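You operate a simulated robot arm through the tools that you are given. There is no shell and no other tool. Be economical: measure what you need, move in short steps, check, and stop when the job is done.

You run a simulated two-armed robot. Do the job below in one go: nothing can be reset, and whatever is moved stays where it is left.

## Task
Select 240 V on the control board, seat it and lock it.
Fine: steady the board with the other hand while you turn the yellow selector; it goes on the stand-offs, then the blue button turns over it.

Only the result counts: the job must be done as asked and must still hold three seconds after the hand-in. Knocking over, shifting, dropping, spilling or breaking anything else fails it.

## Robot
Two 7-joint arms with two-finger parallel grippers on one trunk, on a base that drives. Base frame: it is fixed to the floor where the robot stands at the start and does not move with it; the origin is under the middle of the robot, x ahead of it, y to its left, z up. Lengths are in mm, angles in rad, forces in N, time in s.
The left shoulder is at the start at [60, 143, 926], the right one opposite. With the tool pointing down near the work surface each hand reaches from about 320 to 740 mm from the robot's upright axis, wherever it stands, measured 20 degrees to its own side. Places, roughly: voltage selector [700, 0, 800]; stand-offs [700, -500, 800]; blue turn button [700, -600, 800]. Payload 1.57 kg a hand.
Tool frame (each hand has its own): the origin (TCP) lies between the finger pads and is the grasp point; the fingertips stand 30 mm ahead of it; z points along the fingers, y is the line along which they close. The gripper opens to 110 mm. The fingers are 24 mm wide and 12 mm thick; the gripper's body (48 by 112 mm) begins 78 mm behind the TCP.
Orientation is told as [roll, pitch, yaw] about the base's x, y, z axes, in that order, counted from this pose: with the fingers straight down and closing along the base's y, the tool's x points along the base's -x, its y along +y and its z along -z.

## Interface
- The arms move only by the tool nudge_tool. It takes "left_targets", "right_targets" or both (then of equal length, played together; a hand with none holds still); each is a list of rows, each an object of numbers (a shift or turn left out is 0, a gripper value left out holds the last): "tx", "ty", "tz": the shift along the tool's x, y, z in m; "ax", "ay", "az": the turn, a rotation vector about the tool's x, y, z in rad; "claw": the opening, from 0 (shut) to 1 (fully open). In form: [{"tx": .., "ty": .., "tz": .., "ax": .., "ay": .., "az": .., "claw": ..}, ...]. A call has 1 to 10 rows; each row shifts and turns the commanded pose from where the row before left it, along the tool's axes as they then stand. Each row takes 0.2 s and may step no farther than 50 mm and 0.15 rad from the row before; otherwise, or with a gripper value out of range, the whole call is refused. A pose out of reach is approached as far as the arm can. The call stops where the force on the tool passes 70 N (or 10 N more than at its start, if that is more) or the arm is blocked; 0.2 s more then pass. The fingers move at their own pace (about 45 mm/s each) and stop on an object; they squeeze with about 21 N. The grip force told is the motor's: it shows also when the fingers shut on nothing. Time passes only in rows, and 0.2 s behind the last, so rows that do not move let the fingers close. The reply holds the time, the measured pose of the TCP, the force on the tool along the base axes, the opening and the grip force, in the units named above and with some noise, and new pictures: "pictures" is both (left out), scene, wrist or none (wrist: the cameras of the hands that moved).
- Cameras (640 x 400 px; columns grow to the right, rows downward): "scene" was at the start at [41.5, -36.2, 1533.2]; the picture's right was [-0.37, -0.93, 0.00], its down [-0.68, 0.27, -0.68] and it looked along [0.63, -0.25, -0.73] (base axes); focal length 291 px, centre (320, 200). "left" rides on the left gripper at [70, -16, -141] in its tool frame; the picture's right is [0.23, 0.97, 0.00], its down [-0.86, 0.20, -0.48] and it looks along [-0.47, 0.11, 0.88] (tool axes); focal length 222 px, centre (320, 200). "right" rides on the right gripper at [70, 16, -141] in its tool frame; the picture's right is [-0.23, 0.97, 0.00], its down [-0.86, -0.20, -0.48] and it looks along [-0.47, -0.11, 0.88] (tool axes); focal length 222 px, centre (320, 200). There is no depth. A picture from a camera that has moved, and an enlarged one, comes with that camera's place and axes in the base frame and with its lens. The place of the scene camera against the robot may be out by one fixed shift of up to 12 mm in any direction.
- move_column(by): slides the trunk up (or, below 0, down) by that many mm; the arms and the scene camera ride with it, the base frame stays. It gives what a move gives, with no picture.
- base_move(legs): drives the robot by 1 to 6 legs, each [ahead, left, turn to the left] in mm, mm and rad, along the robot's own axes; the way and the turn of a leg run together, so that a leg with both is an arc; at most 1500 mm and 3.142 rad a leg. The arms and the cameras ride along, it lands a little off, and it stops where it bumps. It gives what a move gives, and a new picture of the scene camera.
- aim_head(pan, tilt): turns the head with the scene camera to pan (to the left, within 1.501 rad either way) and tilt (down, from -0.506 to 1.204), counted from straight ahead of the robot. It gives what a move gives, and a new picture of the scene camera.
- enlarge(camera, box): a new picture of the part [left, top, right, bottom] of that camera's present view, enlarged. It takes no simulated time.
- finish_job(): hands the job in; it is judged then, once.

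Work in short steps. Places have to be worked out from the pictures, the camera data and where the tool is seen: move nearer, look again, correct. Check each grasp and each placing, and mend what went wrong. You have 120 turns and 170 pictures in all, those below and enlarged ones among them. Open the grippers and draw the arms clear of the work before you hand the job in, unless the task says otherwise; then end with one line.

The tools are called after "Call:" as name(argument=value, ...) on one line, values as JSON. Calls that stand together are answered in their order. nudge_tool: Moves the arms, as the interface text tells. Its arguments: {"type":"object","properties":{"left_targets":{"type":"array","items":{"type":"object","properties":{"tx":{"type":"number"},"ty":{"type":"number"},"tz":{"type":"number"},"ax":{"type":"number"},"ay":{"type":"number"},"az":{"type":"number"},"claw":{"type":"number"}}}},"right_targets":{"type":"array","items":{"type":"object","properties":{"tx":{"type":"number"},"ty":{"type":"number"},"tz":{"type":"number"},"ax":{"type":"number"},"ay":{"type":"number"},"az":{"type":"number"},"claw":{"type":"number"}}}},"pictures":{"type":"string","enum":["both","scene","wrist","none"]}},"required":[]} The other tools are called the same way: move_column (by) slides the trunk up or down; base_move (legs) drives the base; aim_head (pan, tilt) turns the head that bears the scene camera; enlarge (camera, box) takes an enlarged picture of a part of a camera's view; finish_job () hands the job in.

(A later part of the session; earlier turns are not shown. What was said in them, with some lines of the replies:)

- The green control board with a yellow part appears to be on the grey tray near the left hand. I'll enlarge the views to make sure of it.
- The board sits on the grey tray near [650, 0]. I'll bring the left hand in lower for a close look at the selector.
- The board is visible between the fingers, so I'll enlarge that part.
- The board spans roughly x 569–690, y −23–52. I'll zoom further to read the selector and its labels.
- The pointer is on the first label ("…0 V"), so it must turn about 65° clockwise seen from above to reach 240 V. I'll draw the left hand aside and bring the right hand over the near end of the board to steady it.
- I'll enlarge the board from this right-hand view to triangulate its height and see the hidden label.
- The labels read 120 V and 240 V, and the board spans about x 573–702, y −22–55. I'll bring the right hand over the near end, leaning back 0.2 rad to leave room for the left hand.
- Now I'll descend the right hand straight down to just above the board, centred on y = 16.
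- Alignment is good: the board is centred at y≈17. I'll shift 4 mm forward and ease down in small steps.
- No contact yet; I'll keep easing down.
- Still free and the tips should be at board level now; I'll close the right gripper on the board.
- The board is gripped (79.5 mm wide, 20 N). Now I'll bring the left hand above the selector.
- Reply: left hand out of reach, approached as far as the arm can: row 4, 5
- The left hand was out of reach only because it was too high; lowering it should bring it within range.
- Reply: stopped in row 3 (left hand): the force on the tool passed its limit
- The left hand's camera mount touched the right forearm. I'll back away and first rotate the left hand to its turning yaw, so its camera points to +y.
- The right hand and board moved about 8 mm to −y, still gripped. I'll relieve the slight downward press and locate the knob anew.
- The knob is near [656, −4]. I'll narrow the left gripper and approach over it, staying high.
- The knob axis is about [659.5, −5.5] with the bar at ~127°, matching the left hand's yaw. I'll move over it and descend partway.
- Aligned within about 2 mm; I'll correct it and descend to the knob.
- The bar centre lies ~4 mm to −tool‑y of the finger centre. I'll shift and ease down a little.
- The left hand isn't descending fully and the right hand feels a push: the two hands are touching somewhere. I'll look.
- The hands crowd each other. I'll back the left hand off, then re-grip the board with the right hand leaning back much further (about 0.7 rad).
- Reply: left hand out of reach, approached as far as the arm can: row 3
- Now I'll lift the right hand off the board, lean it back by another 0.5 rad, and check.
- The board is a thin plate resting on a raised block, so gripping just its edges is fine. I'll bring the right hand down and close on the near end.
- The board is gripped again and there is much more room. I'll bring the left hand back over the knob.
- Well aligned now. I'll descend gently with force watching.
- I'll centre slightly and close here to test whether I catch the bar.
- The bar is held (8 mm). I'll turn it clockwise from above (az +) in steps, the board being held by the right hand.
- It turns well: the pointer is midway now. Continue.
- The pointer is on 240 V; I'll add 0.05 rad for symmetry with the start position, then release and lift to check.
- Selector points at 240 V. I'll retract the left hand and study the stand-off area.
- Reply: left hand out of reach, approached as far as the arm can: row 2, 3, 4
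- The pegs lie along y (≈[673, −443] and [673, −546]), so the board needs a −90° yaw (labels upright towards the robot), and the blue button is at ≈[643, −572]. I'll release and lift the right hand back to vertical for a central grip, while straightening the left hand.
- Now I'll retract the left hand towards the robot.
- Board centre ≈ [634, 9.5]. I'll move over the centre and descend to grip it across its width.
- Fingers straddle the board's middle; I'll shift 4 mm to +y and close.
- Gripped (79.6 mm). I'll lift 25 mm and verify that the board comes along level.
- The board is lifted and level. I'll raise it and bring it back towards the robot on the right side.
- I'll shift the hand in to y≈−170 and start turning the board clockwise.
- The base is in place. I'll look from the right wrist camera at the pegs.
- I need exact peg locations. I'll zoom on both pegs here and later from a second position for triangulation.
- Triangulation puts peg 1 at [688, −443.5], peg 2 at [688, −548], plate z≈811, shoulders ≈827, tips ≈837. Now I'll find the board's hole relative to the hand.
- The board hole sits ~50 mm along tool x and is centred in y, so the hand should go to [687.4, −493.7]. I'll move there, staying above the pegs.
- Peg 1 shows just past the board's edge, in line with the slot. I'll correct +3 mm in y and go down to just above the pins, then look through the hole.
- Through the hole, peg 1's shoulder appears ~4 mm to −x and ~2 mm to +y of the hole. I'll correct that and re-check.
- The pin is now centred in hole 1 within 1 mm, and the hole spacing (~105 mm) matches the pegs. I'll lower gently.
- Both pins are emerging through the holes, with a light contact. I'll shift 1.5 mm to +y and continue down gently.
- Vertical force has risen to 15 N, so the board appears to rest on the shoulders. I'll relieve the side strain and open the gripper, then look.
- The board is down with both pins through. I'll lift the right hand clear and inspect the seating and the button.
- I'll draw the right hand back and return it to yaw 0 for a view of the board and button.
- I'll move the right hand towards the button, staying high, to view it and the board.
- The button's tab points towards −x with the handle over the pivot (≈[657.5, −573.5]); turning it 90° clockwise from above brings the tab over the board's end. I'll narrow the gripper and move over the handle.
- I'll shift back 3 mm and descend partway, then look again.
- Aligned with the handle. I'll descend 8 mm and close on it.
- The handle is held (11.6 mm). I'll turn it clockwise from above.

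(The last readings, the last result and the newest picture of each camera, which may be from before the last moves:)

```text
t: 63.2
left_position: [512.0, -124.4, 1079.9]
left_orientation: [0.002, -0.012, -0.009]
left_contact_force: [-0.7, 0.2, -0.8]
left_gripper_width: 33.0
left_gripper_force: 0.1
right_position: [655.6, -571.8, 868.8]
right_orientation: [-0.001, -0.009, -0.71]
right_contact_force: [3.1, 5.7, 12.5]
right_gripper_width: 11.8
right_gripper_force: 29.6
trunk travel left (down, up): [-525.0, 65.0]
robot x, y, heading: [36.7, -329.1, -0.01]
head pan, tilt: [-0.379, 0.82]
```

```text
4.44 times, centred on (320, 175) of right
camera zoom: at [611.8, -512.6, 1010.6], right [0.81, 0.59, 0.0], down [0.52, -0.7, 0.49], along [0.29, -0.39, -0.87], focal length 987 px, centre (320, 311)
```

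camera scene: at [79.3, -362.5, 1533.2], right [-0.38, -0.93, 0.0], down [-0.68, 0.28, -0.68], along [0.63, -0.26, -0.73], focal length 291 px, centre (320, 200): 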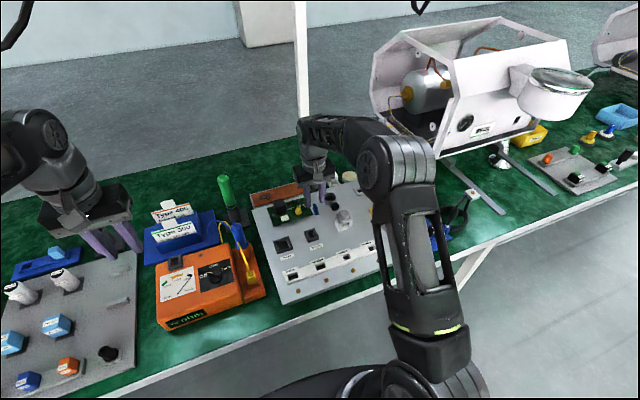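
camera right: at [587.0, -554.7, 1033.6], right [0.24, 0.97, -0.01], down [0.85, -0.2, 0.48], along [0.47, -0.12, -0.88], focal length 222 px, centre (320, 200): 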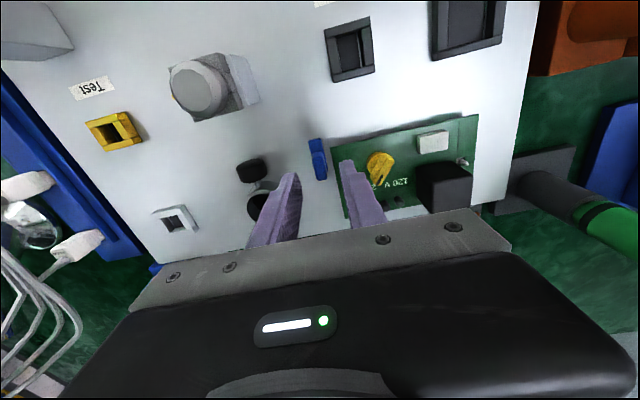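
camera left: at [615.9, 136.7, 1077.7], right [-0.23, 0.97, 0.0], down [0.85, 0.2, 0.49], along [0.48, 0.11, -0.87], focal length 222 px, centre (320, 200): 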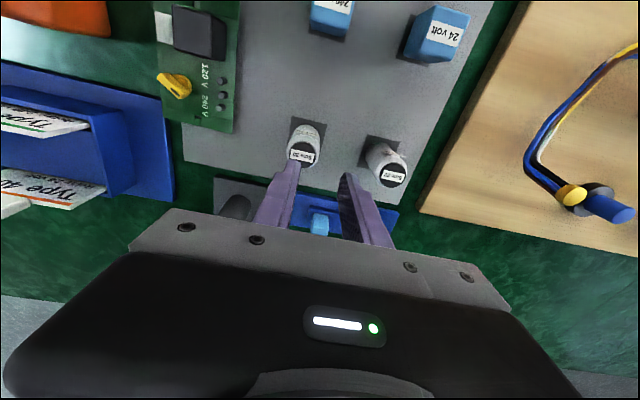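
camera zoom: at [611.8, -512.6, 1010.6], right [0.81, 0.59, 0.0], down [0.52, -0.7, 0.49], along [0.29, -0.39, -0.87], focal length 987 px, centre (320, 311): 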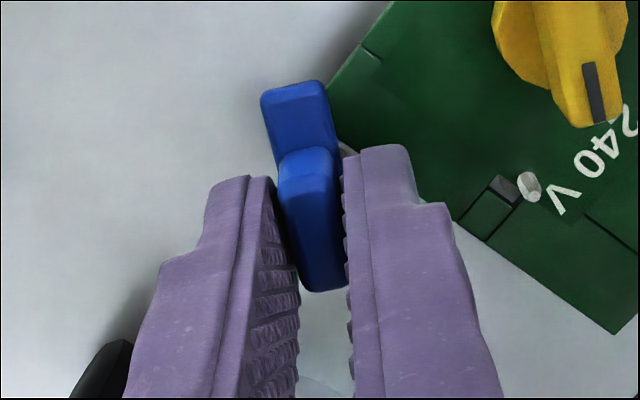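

The button follows, but there's a 12 N upward force – perhaps the finger touching the board. I'll raise the hand 2 mm and check.

Call:
nudge_tool(right_targets=[{"tz": -0.002}, {}], pictures="none")

Call:
enlarge(camera="scene", box=[256, 185, 336, 235])

Call:
enlarge(camera="scene", box=[296, 196, 328, 216])

```text
t: 63.8
left_position: [513.0, -125.3, 1079.2]
left_orientation: [0.004, -0.013, -0.009]
left_contact_force: [-0.2, 0.0, -0.3]
left_gripper_width: 33.0
left_gripper_force: 0.1
right_position: [655.5, -571.7, 869.0]
right_orientation: [-0.007, -0.007, -0.708]
right_contact_force: [3.6, 9.1, -2.1]
right_gripper_width: 12.1
right_gripper_force: 28.9
trunk travel left (down, up): [-525.0, 65.0]
robot x, y, heading: [39.6, -327.5, -0.004]
head pan, tilt: [-0.379, 0.82]
```

```text
8.00 times, centred on (296, 210) of scene
camera zoom: at [80.1, -361.3, 1533.0], right [-0.38, -0.93, 0.0], down [-0.68, 0.27, -0.68], along [0.63, -0.26, -0.73], focal length 2331 px, centre (512, 120)
```

zoom: 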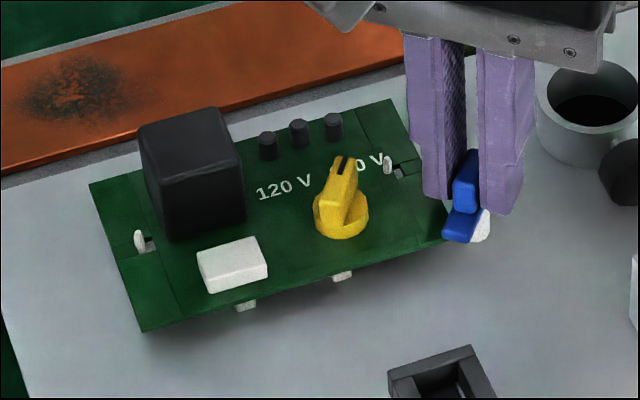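

```text
16.00 times, centred on (312, 206) of scene
camera zoom: at [80.1, -361.3, 1533.0], right [-0.38, -0.93, 0.0], down [-0.68, 0.27, -0.68], along [0.63, -0.26, -0.73], focal length 4662 px, centre (448, 104)
```

zoom: 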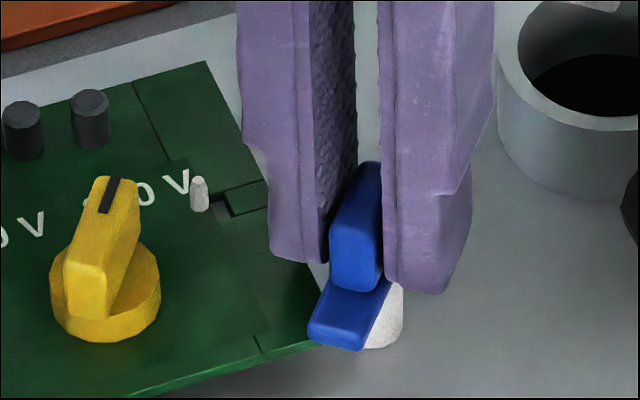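

The board looks fully down on its shoulders. I'll continue turning in small steps while watching forces and the tab.

Call:
nudge_tool(right_targets=[{"az": 0.1}, {"az": 0.1}, {}], pictures="none")

Call:
enlarge(camera="right", box=[260, 130, 380, 220])

Call:
enlarge(camera="scene", box=[256, 185, 336, 235])

```text
t: 64.6
left_position: [513.9, -125.4, 1079.7]
left_orientation: [0.001, -0.01, -0.008]
left_contact_force: [0.8, 0.1, -0.2]
left_gripper_width: 33.0
left_gripper_force: 0.1
right_position: [655.7, -572.0, 868.5]
right_orientation: [-0.006, -0.006, -0.91]
right_contact_force: [1.6, 12.0, -14.4]
right_gripper_width: 12.1
right_gripper_force: 29.2
trunk travel left (down, up): [-525.0, 65.0]
robot x, y, heading: [36.1, -324.8, -0.004]
head pan, tilt: [-0.379, 0.82]
```

```text
4.44 times, centred on (320, 175) of right
camera zoom: at [625.3, -505.4, 1010.8], right [0.91, 0.42, 0.0], down [0.37, -0.79, 0.48], along [0.2, -0.44, -0.88], focal length 987 px, centre (320, 311)
```

zoom: 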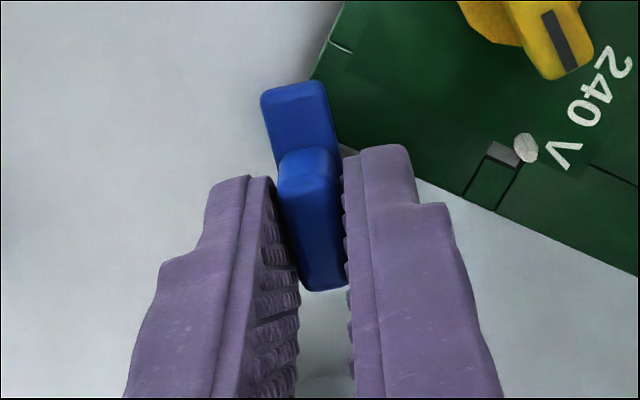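

```text
8.00 times, centred on (296, 210) of scene
camera zoom: at [81.0, -361.5, 1533.0], right [-0.38, -0.93, 0.0], down [-0.68, 0.27, -0.68], along [0.63, -0.26, -0.73], focal length 2331 px, centre (512, 120)
```

zoom: 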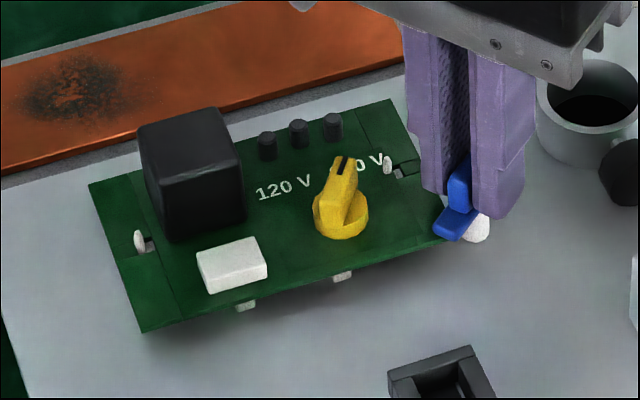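

The tab is passing over the board. I'll ease the strain (1 mm down and 1 mm to +y) and keep turning.

Call:
nudge_tool(right_targets=[{"tx": 0.0008, "ty": 0.0006, "tz": 0.001}, {"az": 0.1}, {"az": 0.1}, {"az": 0.1}, {}], pictures="none")

Call:
enlarge(camera="right", box=[260, 130, 380, 220])

Call:
enlarge(camera="scene", box=[256, 185, 336, 235])

```text
t: 65.8
left_position: [512.8, -126.5, 1081.2]
left_orientation: [0.005, -0.009, -0.009]
left_contact_force: [-1.0, -0.1, -0.8]
left_gripper_width: 33.0
left_gripper_force: 0.0
right_position: [655.3, -571.6, 868.8]
right_orientation: [-0.002, -0.009, -1.209]
right_contact_force: [-1.9, 8.8, -15.2]
right_gripper_width: 11.9
right_gripper_force: 29.3
trunk travel left (down, up): [-525.0, 65.0]
robot x, y, heading: [36.4, -325.2, -0.007]
head pan, tilt: [-0.379, 0.82]
```

```text
4.44 times, centred on (320, 175) of right
camera zoom: at [645.7, -499.3, 1010.8], right [0.99, 0.13, 0.0], down [0.12, -0.87, 0.49], along [0.06, -0.48, -0.87], focal length 987 px, centre (320, 311)
```

zoom: 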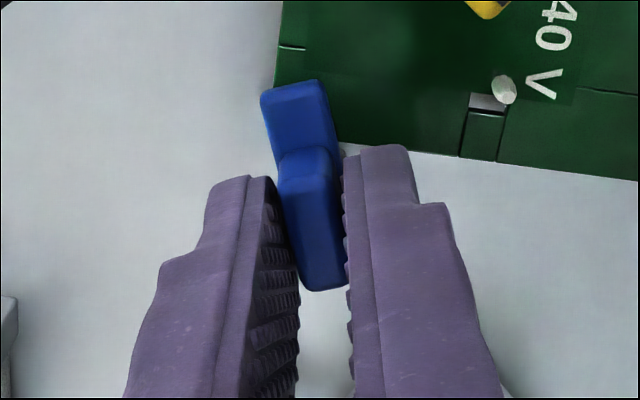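

```text
8.00 times, centred on (296, 210) of scene
camera zoom: at [80.8, -362.1, 1533.1], right [-0.38, -0.93, 0.0], down [-0.68, 0.28, -0.68], along [0.63, -0.26, -0.73], focal length 2331 px, centre (512, 120)
```

zoom: 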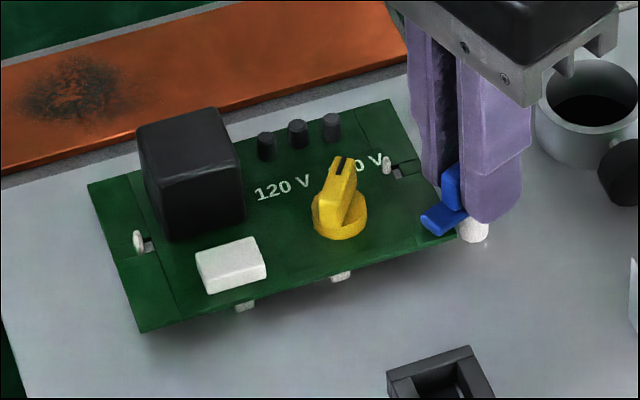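

The tab is now over the board's edge. I'll complete the quarter turn.

Call:
nudge_tool(right_targets=[{"az": 0.12, "tz": 0.001}, {"az": 0.12, "tz": 0.001}, {"az": 0.12}, {}], pictures="none")

Call:
enlarge(camera="right", box=[260, 130, 380, 220])

Call:
enlarge(camera="scene", box=[256, 185, 336, 235])

```text
t: 66.8
left_position: [511.2, -125.4, 1081.3]
left_orientation: [0.005, -0.013, -0.009]
left_contact_force: [-0.6, 0.4, 0.1]
left_gripper_width: 32.8
left_gripper_force: 0.0
right_position: [655.6, -572.1, 870.6]
right_orientation: [0.008, -0.011, -1.571]
right_contact_force: [-2.3, 3.1, 2.9]
right_gripper_width: 11.6
right_gripper_force: 29.9
trunk travel left (down, up): [-525.0, 65.0]
robot x, y, heading: [35.8, -324.1, -0.008]
head pan, tilt: [-0.379, 0.82]
```

```text
4.44 times, centred on (320, 175) of right
camera zoom: at [670.7, -500.4, 1010.9], right [0.97, -0.23, 0.01], down [-0.2, -0.85, 0.48], along [-0.1, -0.47, -0.87], focal length 987 px, centre (320, 311)
```

zoom: 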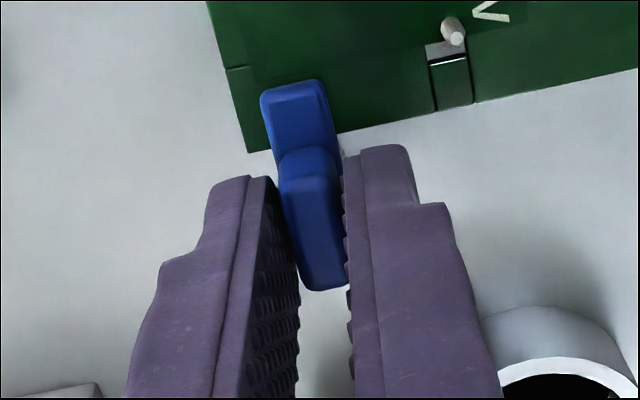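

```text
8.00 times, centred on (296, 210) of scene
camera zoom: at [78.9, -362.1, 1533.4], right [-0.38, -0.93, 0.0], down [-0.68, 0.28, -0.68], along [0.63, -0.26, -0.73], focal length 2331 px, centre (512, 120)
```

zoom: 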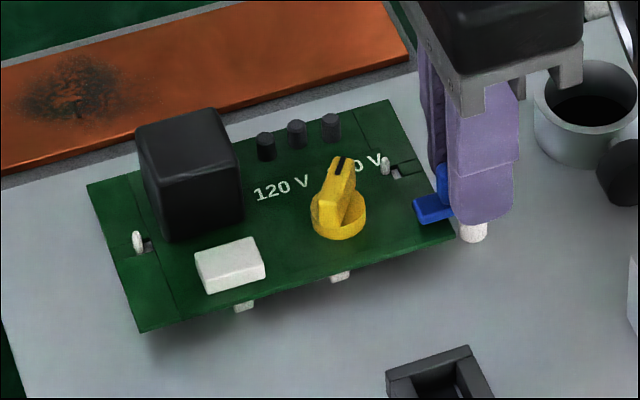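

The tab now points straight over the board. I'll open the gripper and lift away.

Call:
nudge_tool(right_targets=[{"claw": 0.25}, {}, {}, {"tz": -0.02}, {"tz": -0.03}, {"tz": -0.03}, {"tx": 0.03, "ty": -0.04}, {"ty": -0.045}, {"ty": -0.045}, {"ty": -0.045}], pictures="both")

Call:
enlarge(camera="scene", box=[250, 180, 346, 240])

```text
t: 69.0
left_position: [512.4, -126.1, 1080.4]
left_orientation: [0.005, -0.012, -0.009]
left_contact_force: [-1.6, 0.1, 0.3]
left_gripper_width: 33.1
left_gripper_force: 0.1
right_position: [476.6, -543.9, 946.9]
right_orientation: [0.005, -0.008, -1.569]
right_contact_force: [-0.4, -0.3, 0.6]
right_gripper_width: 27.6
right_gripper_force: 0.0
trunk travel left (down, up): [-525.0, 65.0]
robot x, y, heading: [38.9, -326.0, -0.011]
head pan, tilt: [-0.379, 0.82]
camera scene: at [78.3, -363.0, 1533.2], right [-0.38, -0.93, 0.0], down [-0.68, 0.28, -0.68], along [0.63, -0.26, -0.73], focal length 291 px, centre (320, 200)
camera right: at [492.4, -473.0, 1088.0], right [0.97, -0.23, 0.01], down [-0.2, -0.85, 0.48], along [-0.1, -0.47, -0.88], focal length 222 px, centre (320, 200)
```

scene: 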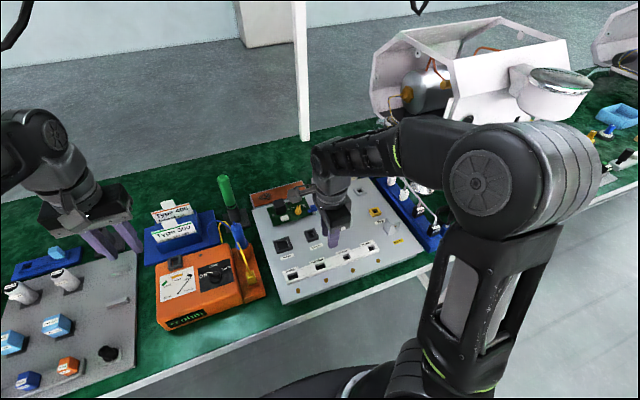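
right: 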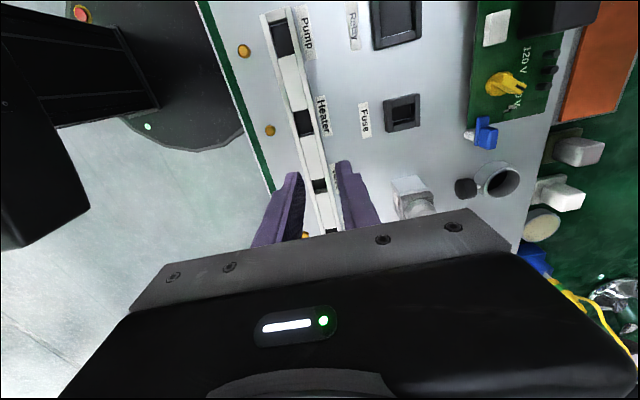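

```text
6.67 times, centred on (298, 210) of scene
camera zoom: at [78.3, -363.0, 1533.2], right [-0.38, -0.93, 0.0], down [-0.68, 0.28, -0.68], along [0.63, -0.26, -0.73], focal length 1942 px, centre (467, 133)
```

zoom: 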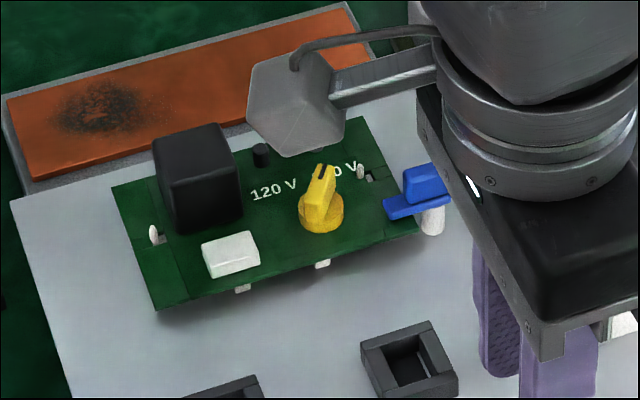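

I'll take closer looks at the selector, the pins and the lock.

Call:
enlarge(camera="right", box=[450, 20, 570, 160])

Call:
enlarge(camera="scene", box=[286, 195, 326, 225])

Call:
enlarge(camera="scene", box=[262, 205, 302, 230])

```text
2.86 times, centred on (510, 90) of right
camera zoom: at [492.4, -473.0, 1088.0], right [0.97, -0.23, 0.01], down [-0.2, -0.85, 0.48], along [-0.1, -0.47, -0.88], focal length 635 px, centre (-223, 514)
```

zoom: 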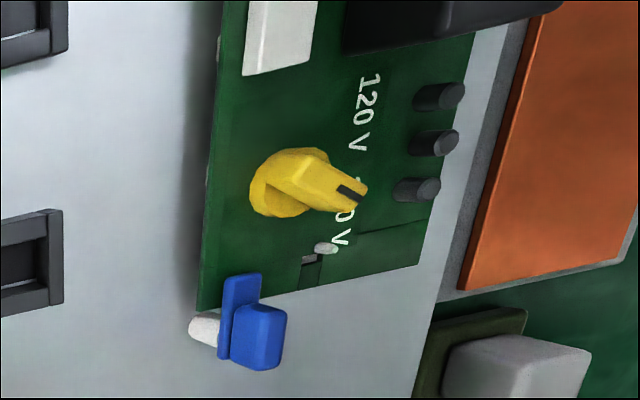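

```text
13.33 times, centred on (306, 210) of scene
camera zoom: at [78.3, -363.0, 1533.2], right [-0.38, -0.93, 0.0], down [-0.68, 0.28, -0.68], along [0.63, -0.26, -0.73], focal length 3885 px, centre (507, 67)
```

zoom: 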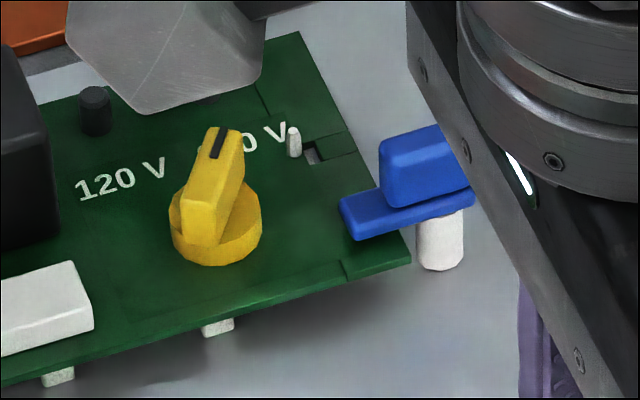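

```text
16.00 times, centred on (282, 218) of scene
camera zoom: at [78.3, -363.0, 1533.2], right [-0.38, -0.93, 0.0], down [-0.68, 0.28, -0.68], along [0.63, -0.26, -0.73], focal length 4662 px, centre (928, -80)
```

zoom: 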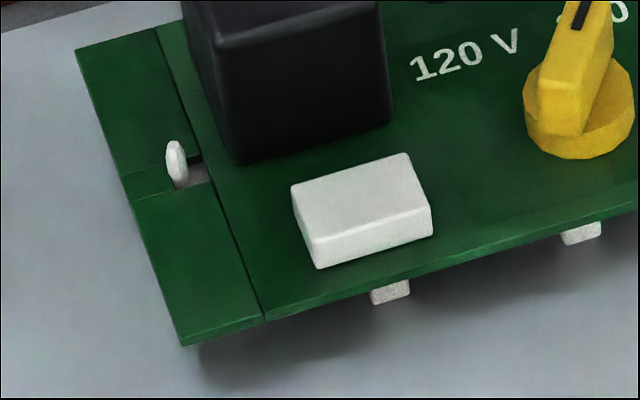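

The selector points at 240 V, both pins come through, the board rests on its supports and the blue tab overlaps the board. I'll raise the right hand clear and open both grippers.

Call:
nudge_tool(right_targets=[{"tz": -0.04, "claw": 1.0}, {"tz": -0.04, "ty": -0.02}, {"tz": -0.03, "ty": -0.02}, {}, {}], left_targets=[{"claw": 1.0}, {}, {}, {}, {}], pictures="scene")

Call:
enlarge(camera="scene", box=[250, 180, 346, 240])

```text
t: 70.2
left_position: [513.3, -126.0, 1081.1]
left_orientation: [0.006, -0.012, -0.008]
left_contact_force: [-0.9, -0.6, 0.3]
left_gripper_width: 110.1
left_gripper_force: 0.1
right_position: [438.9, -540.4, 1055.8]
right_orientation: [0.003, -0.011, -1.569]
right_contact_force: [-0.2, -0.3, -0.2]
right_gripper_width: 109.7
right_gripper_force: 0.1
trunk travel left (down, up): [-525.0, 65.0]
robot x, y, heading: [40.1, -326.6, -0.005]
head pan, tilt: [-0.379, 0.82]
camera scene: at [79.2, -362.5, 1533.2], right [-0.38, -0.93, 0.0], down [-0.68, 0.28, -0.68], along [0.63, -0.26, -0.73], focal length 291 px, centre (320, 200)
```

scene: 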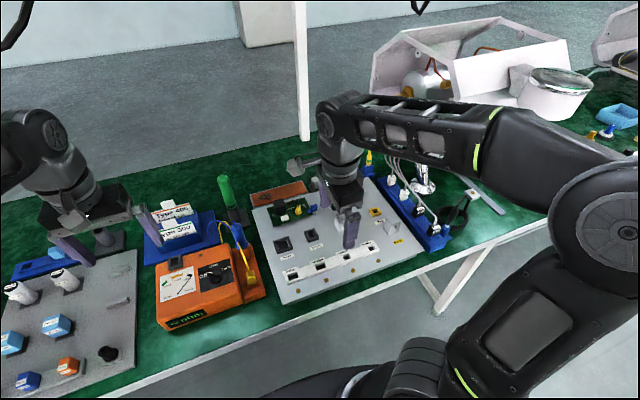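

```text
6.67 times, centred on (298, 210) of scene
camera zoom: at [79.2, -362.5, 1533.2], right [-0.38, -0.93, 0.0], down [-0.68, 0.28, -0.68], along [0.63, -0.26, -0.73], focal length 1942 px, centre (467, 133)
```

zoom: 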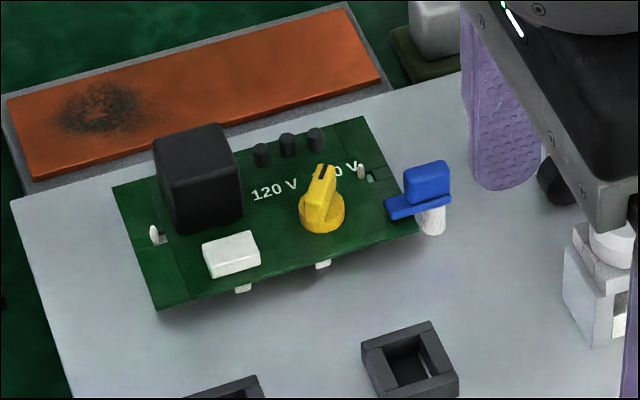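

Everything is in place, the grippers are open and the arms are clear. I'm handing the job in.

Call:
finish_job()

```text
The job is handed in.
```

I turned the selector to 240 V while the other hand held the board. The board now sits on the stand-offs with both pins through, and the blue button is turned over its edge. I've handed the job in but haven't seen the judged result.
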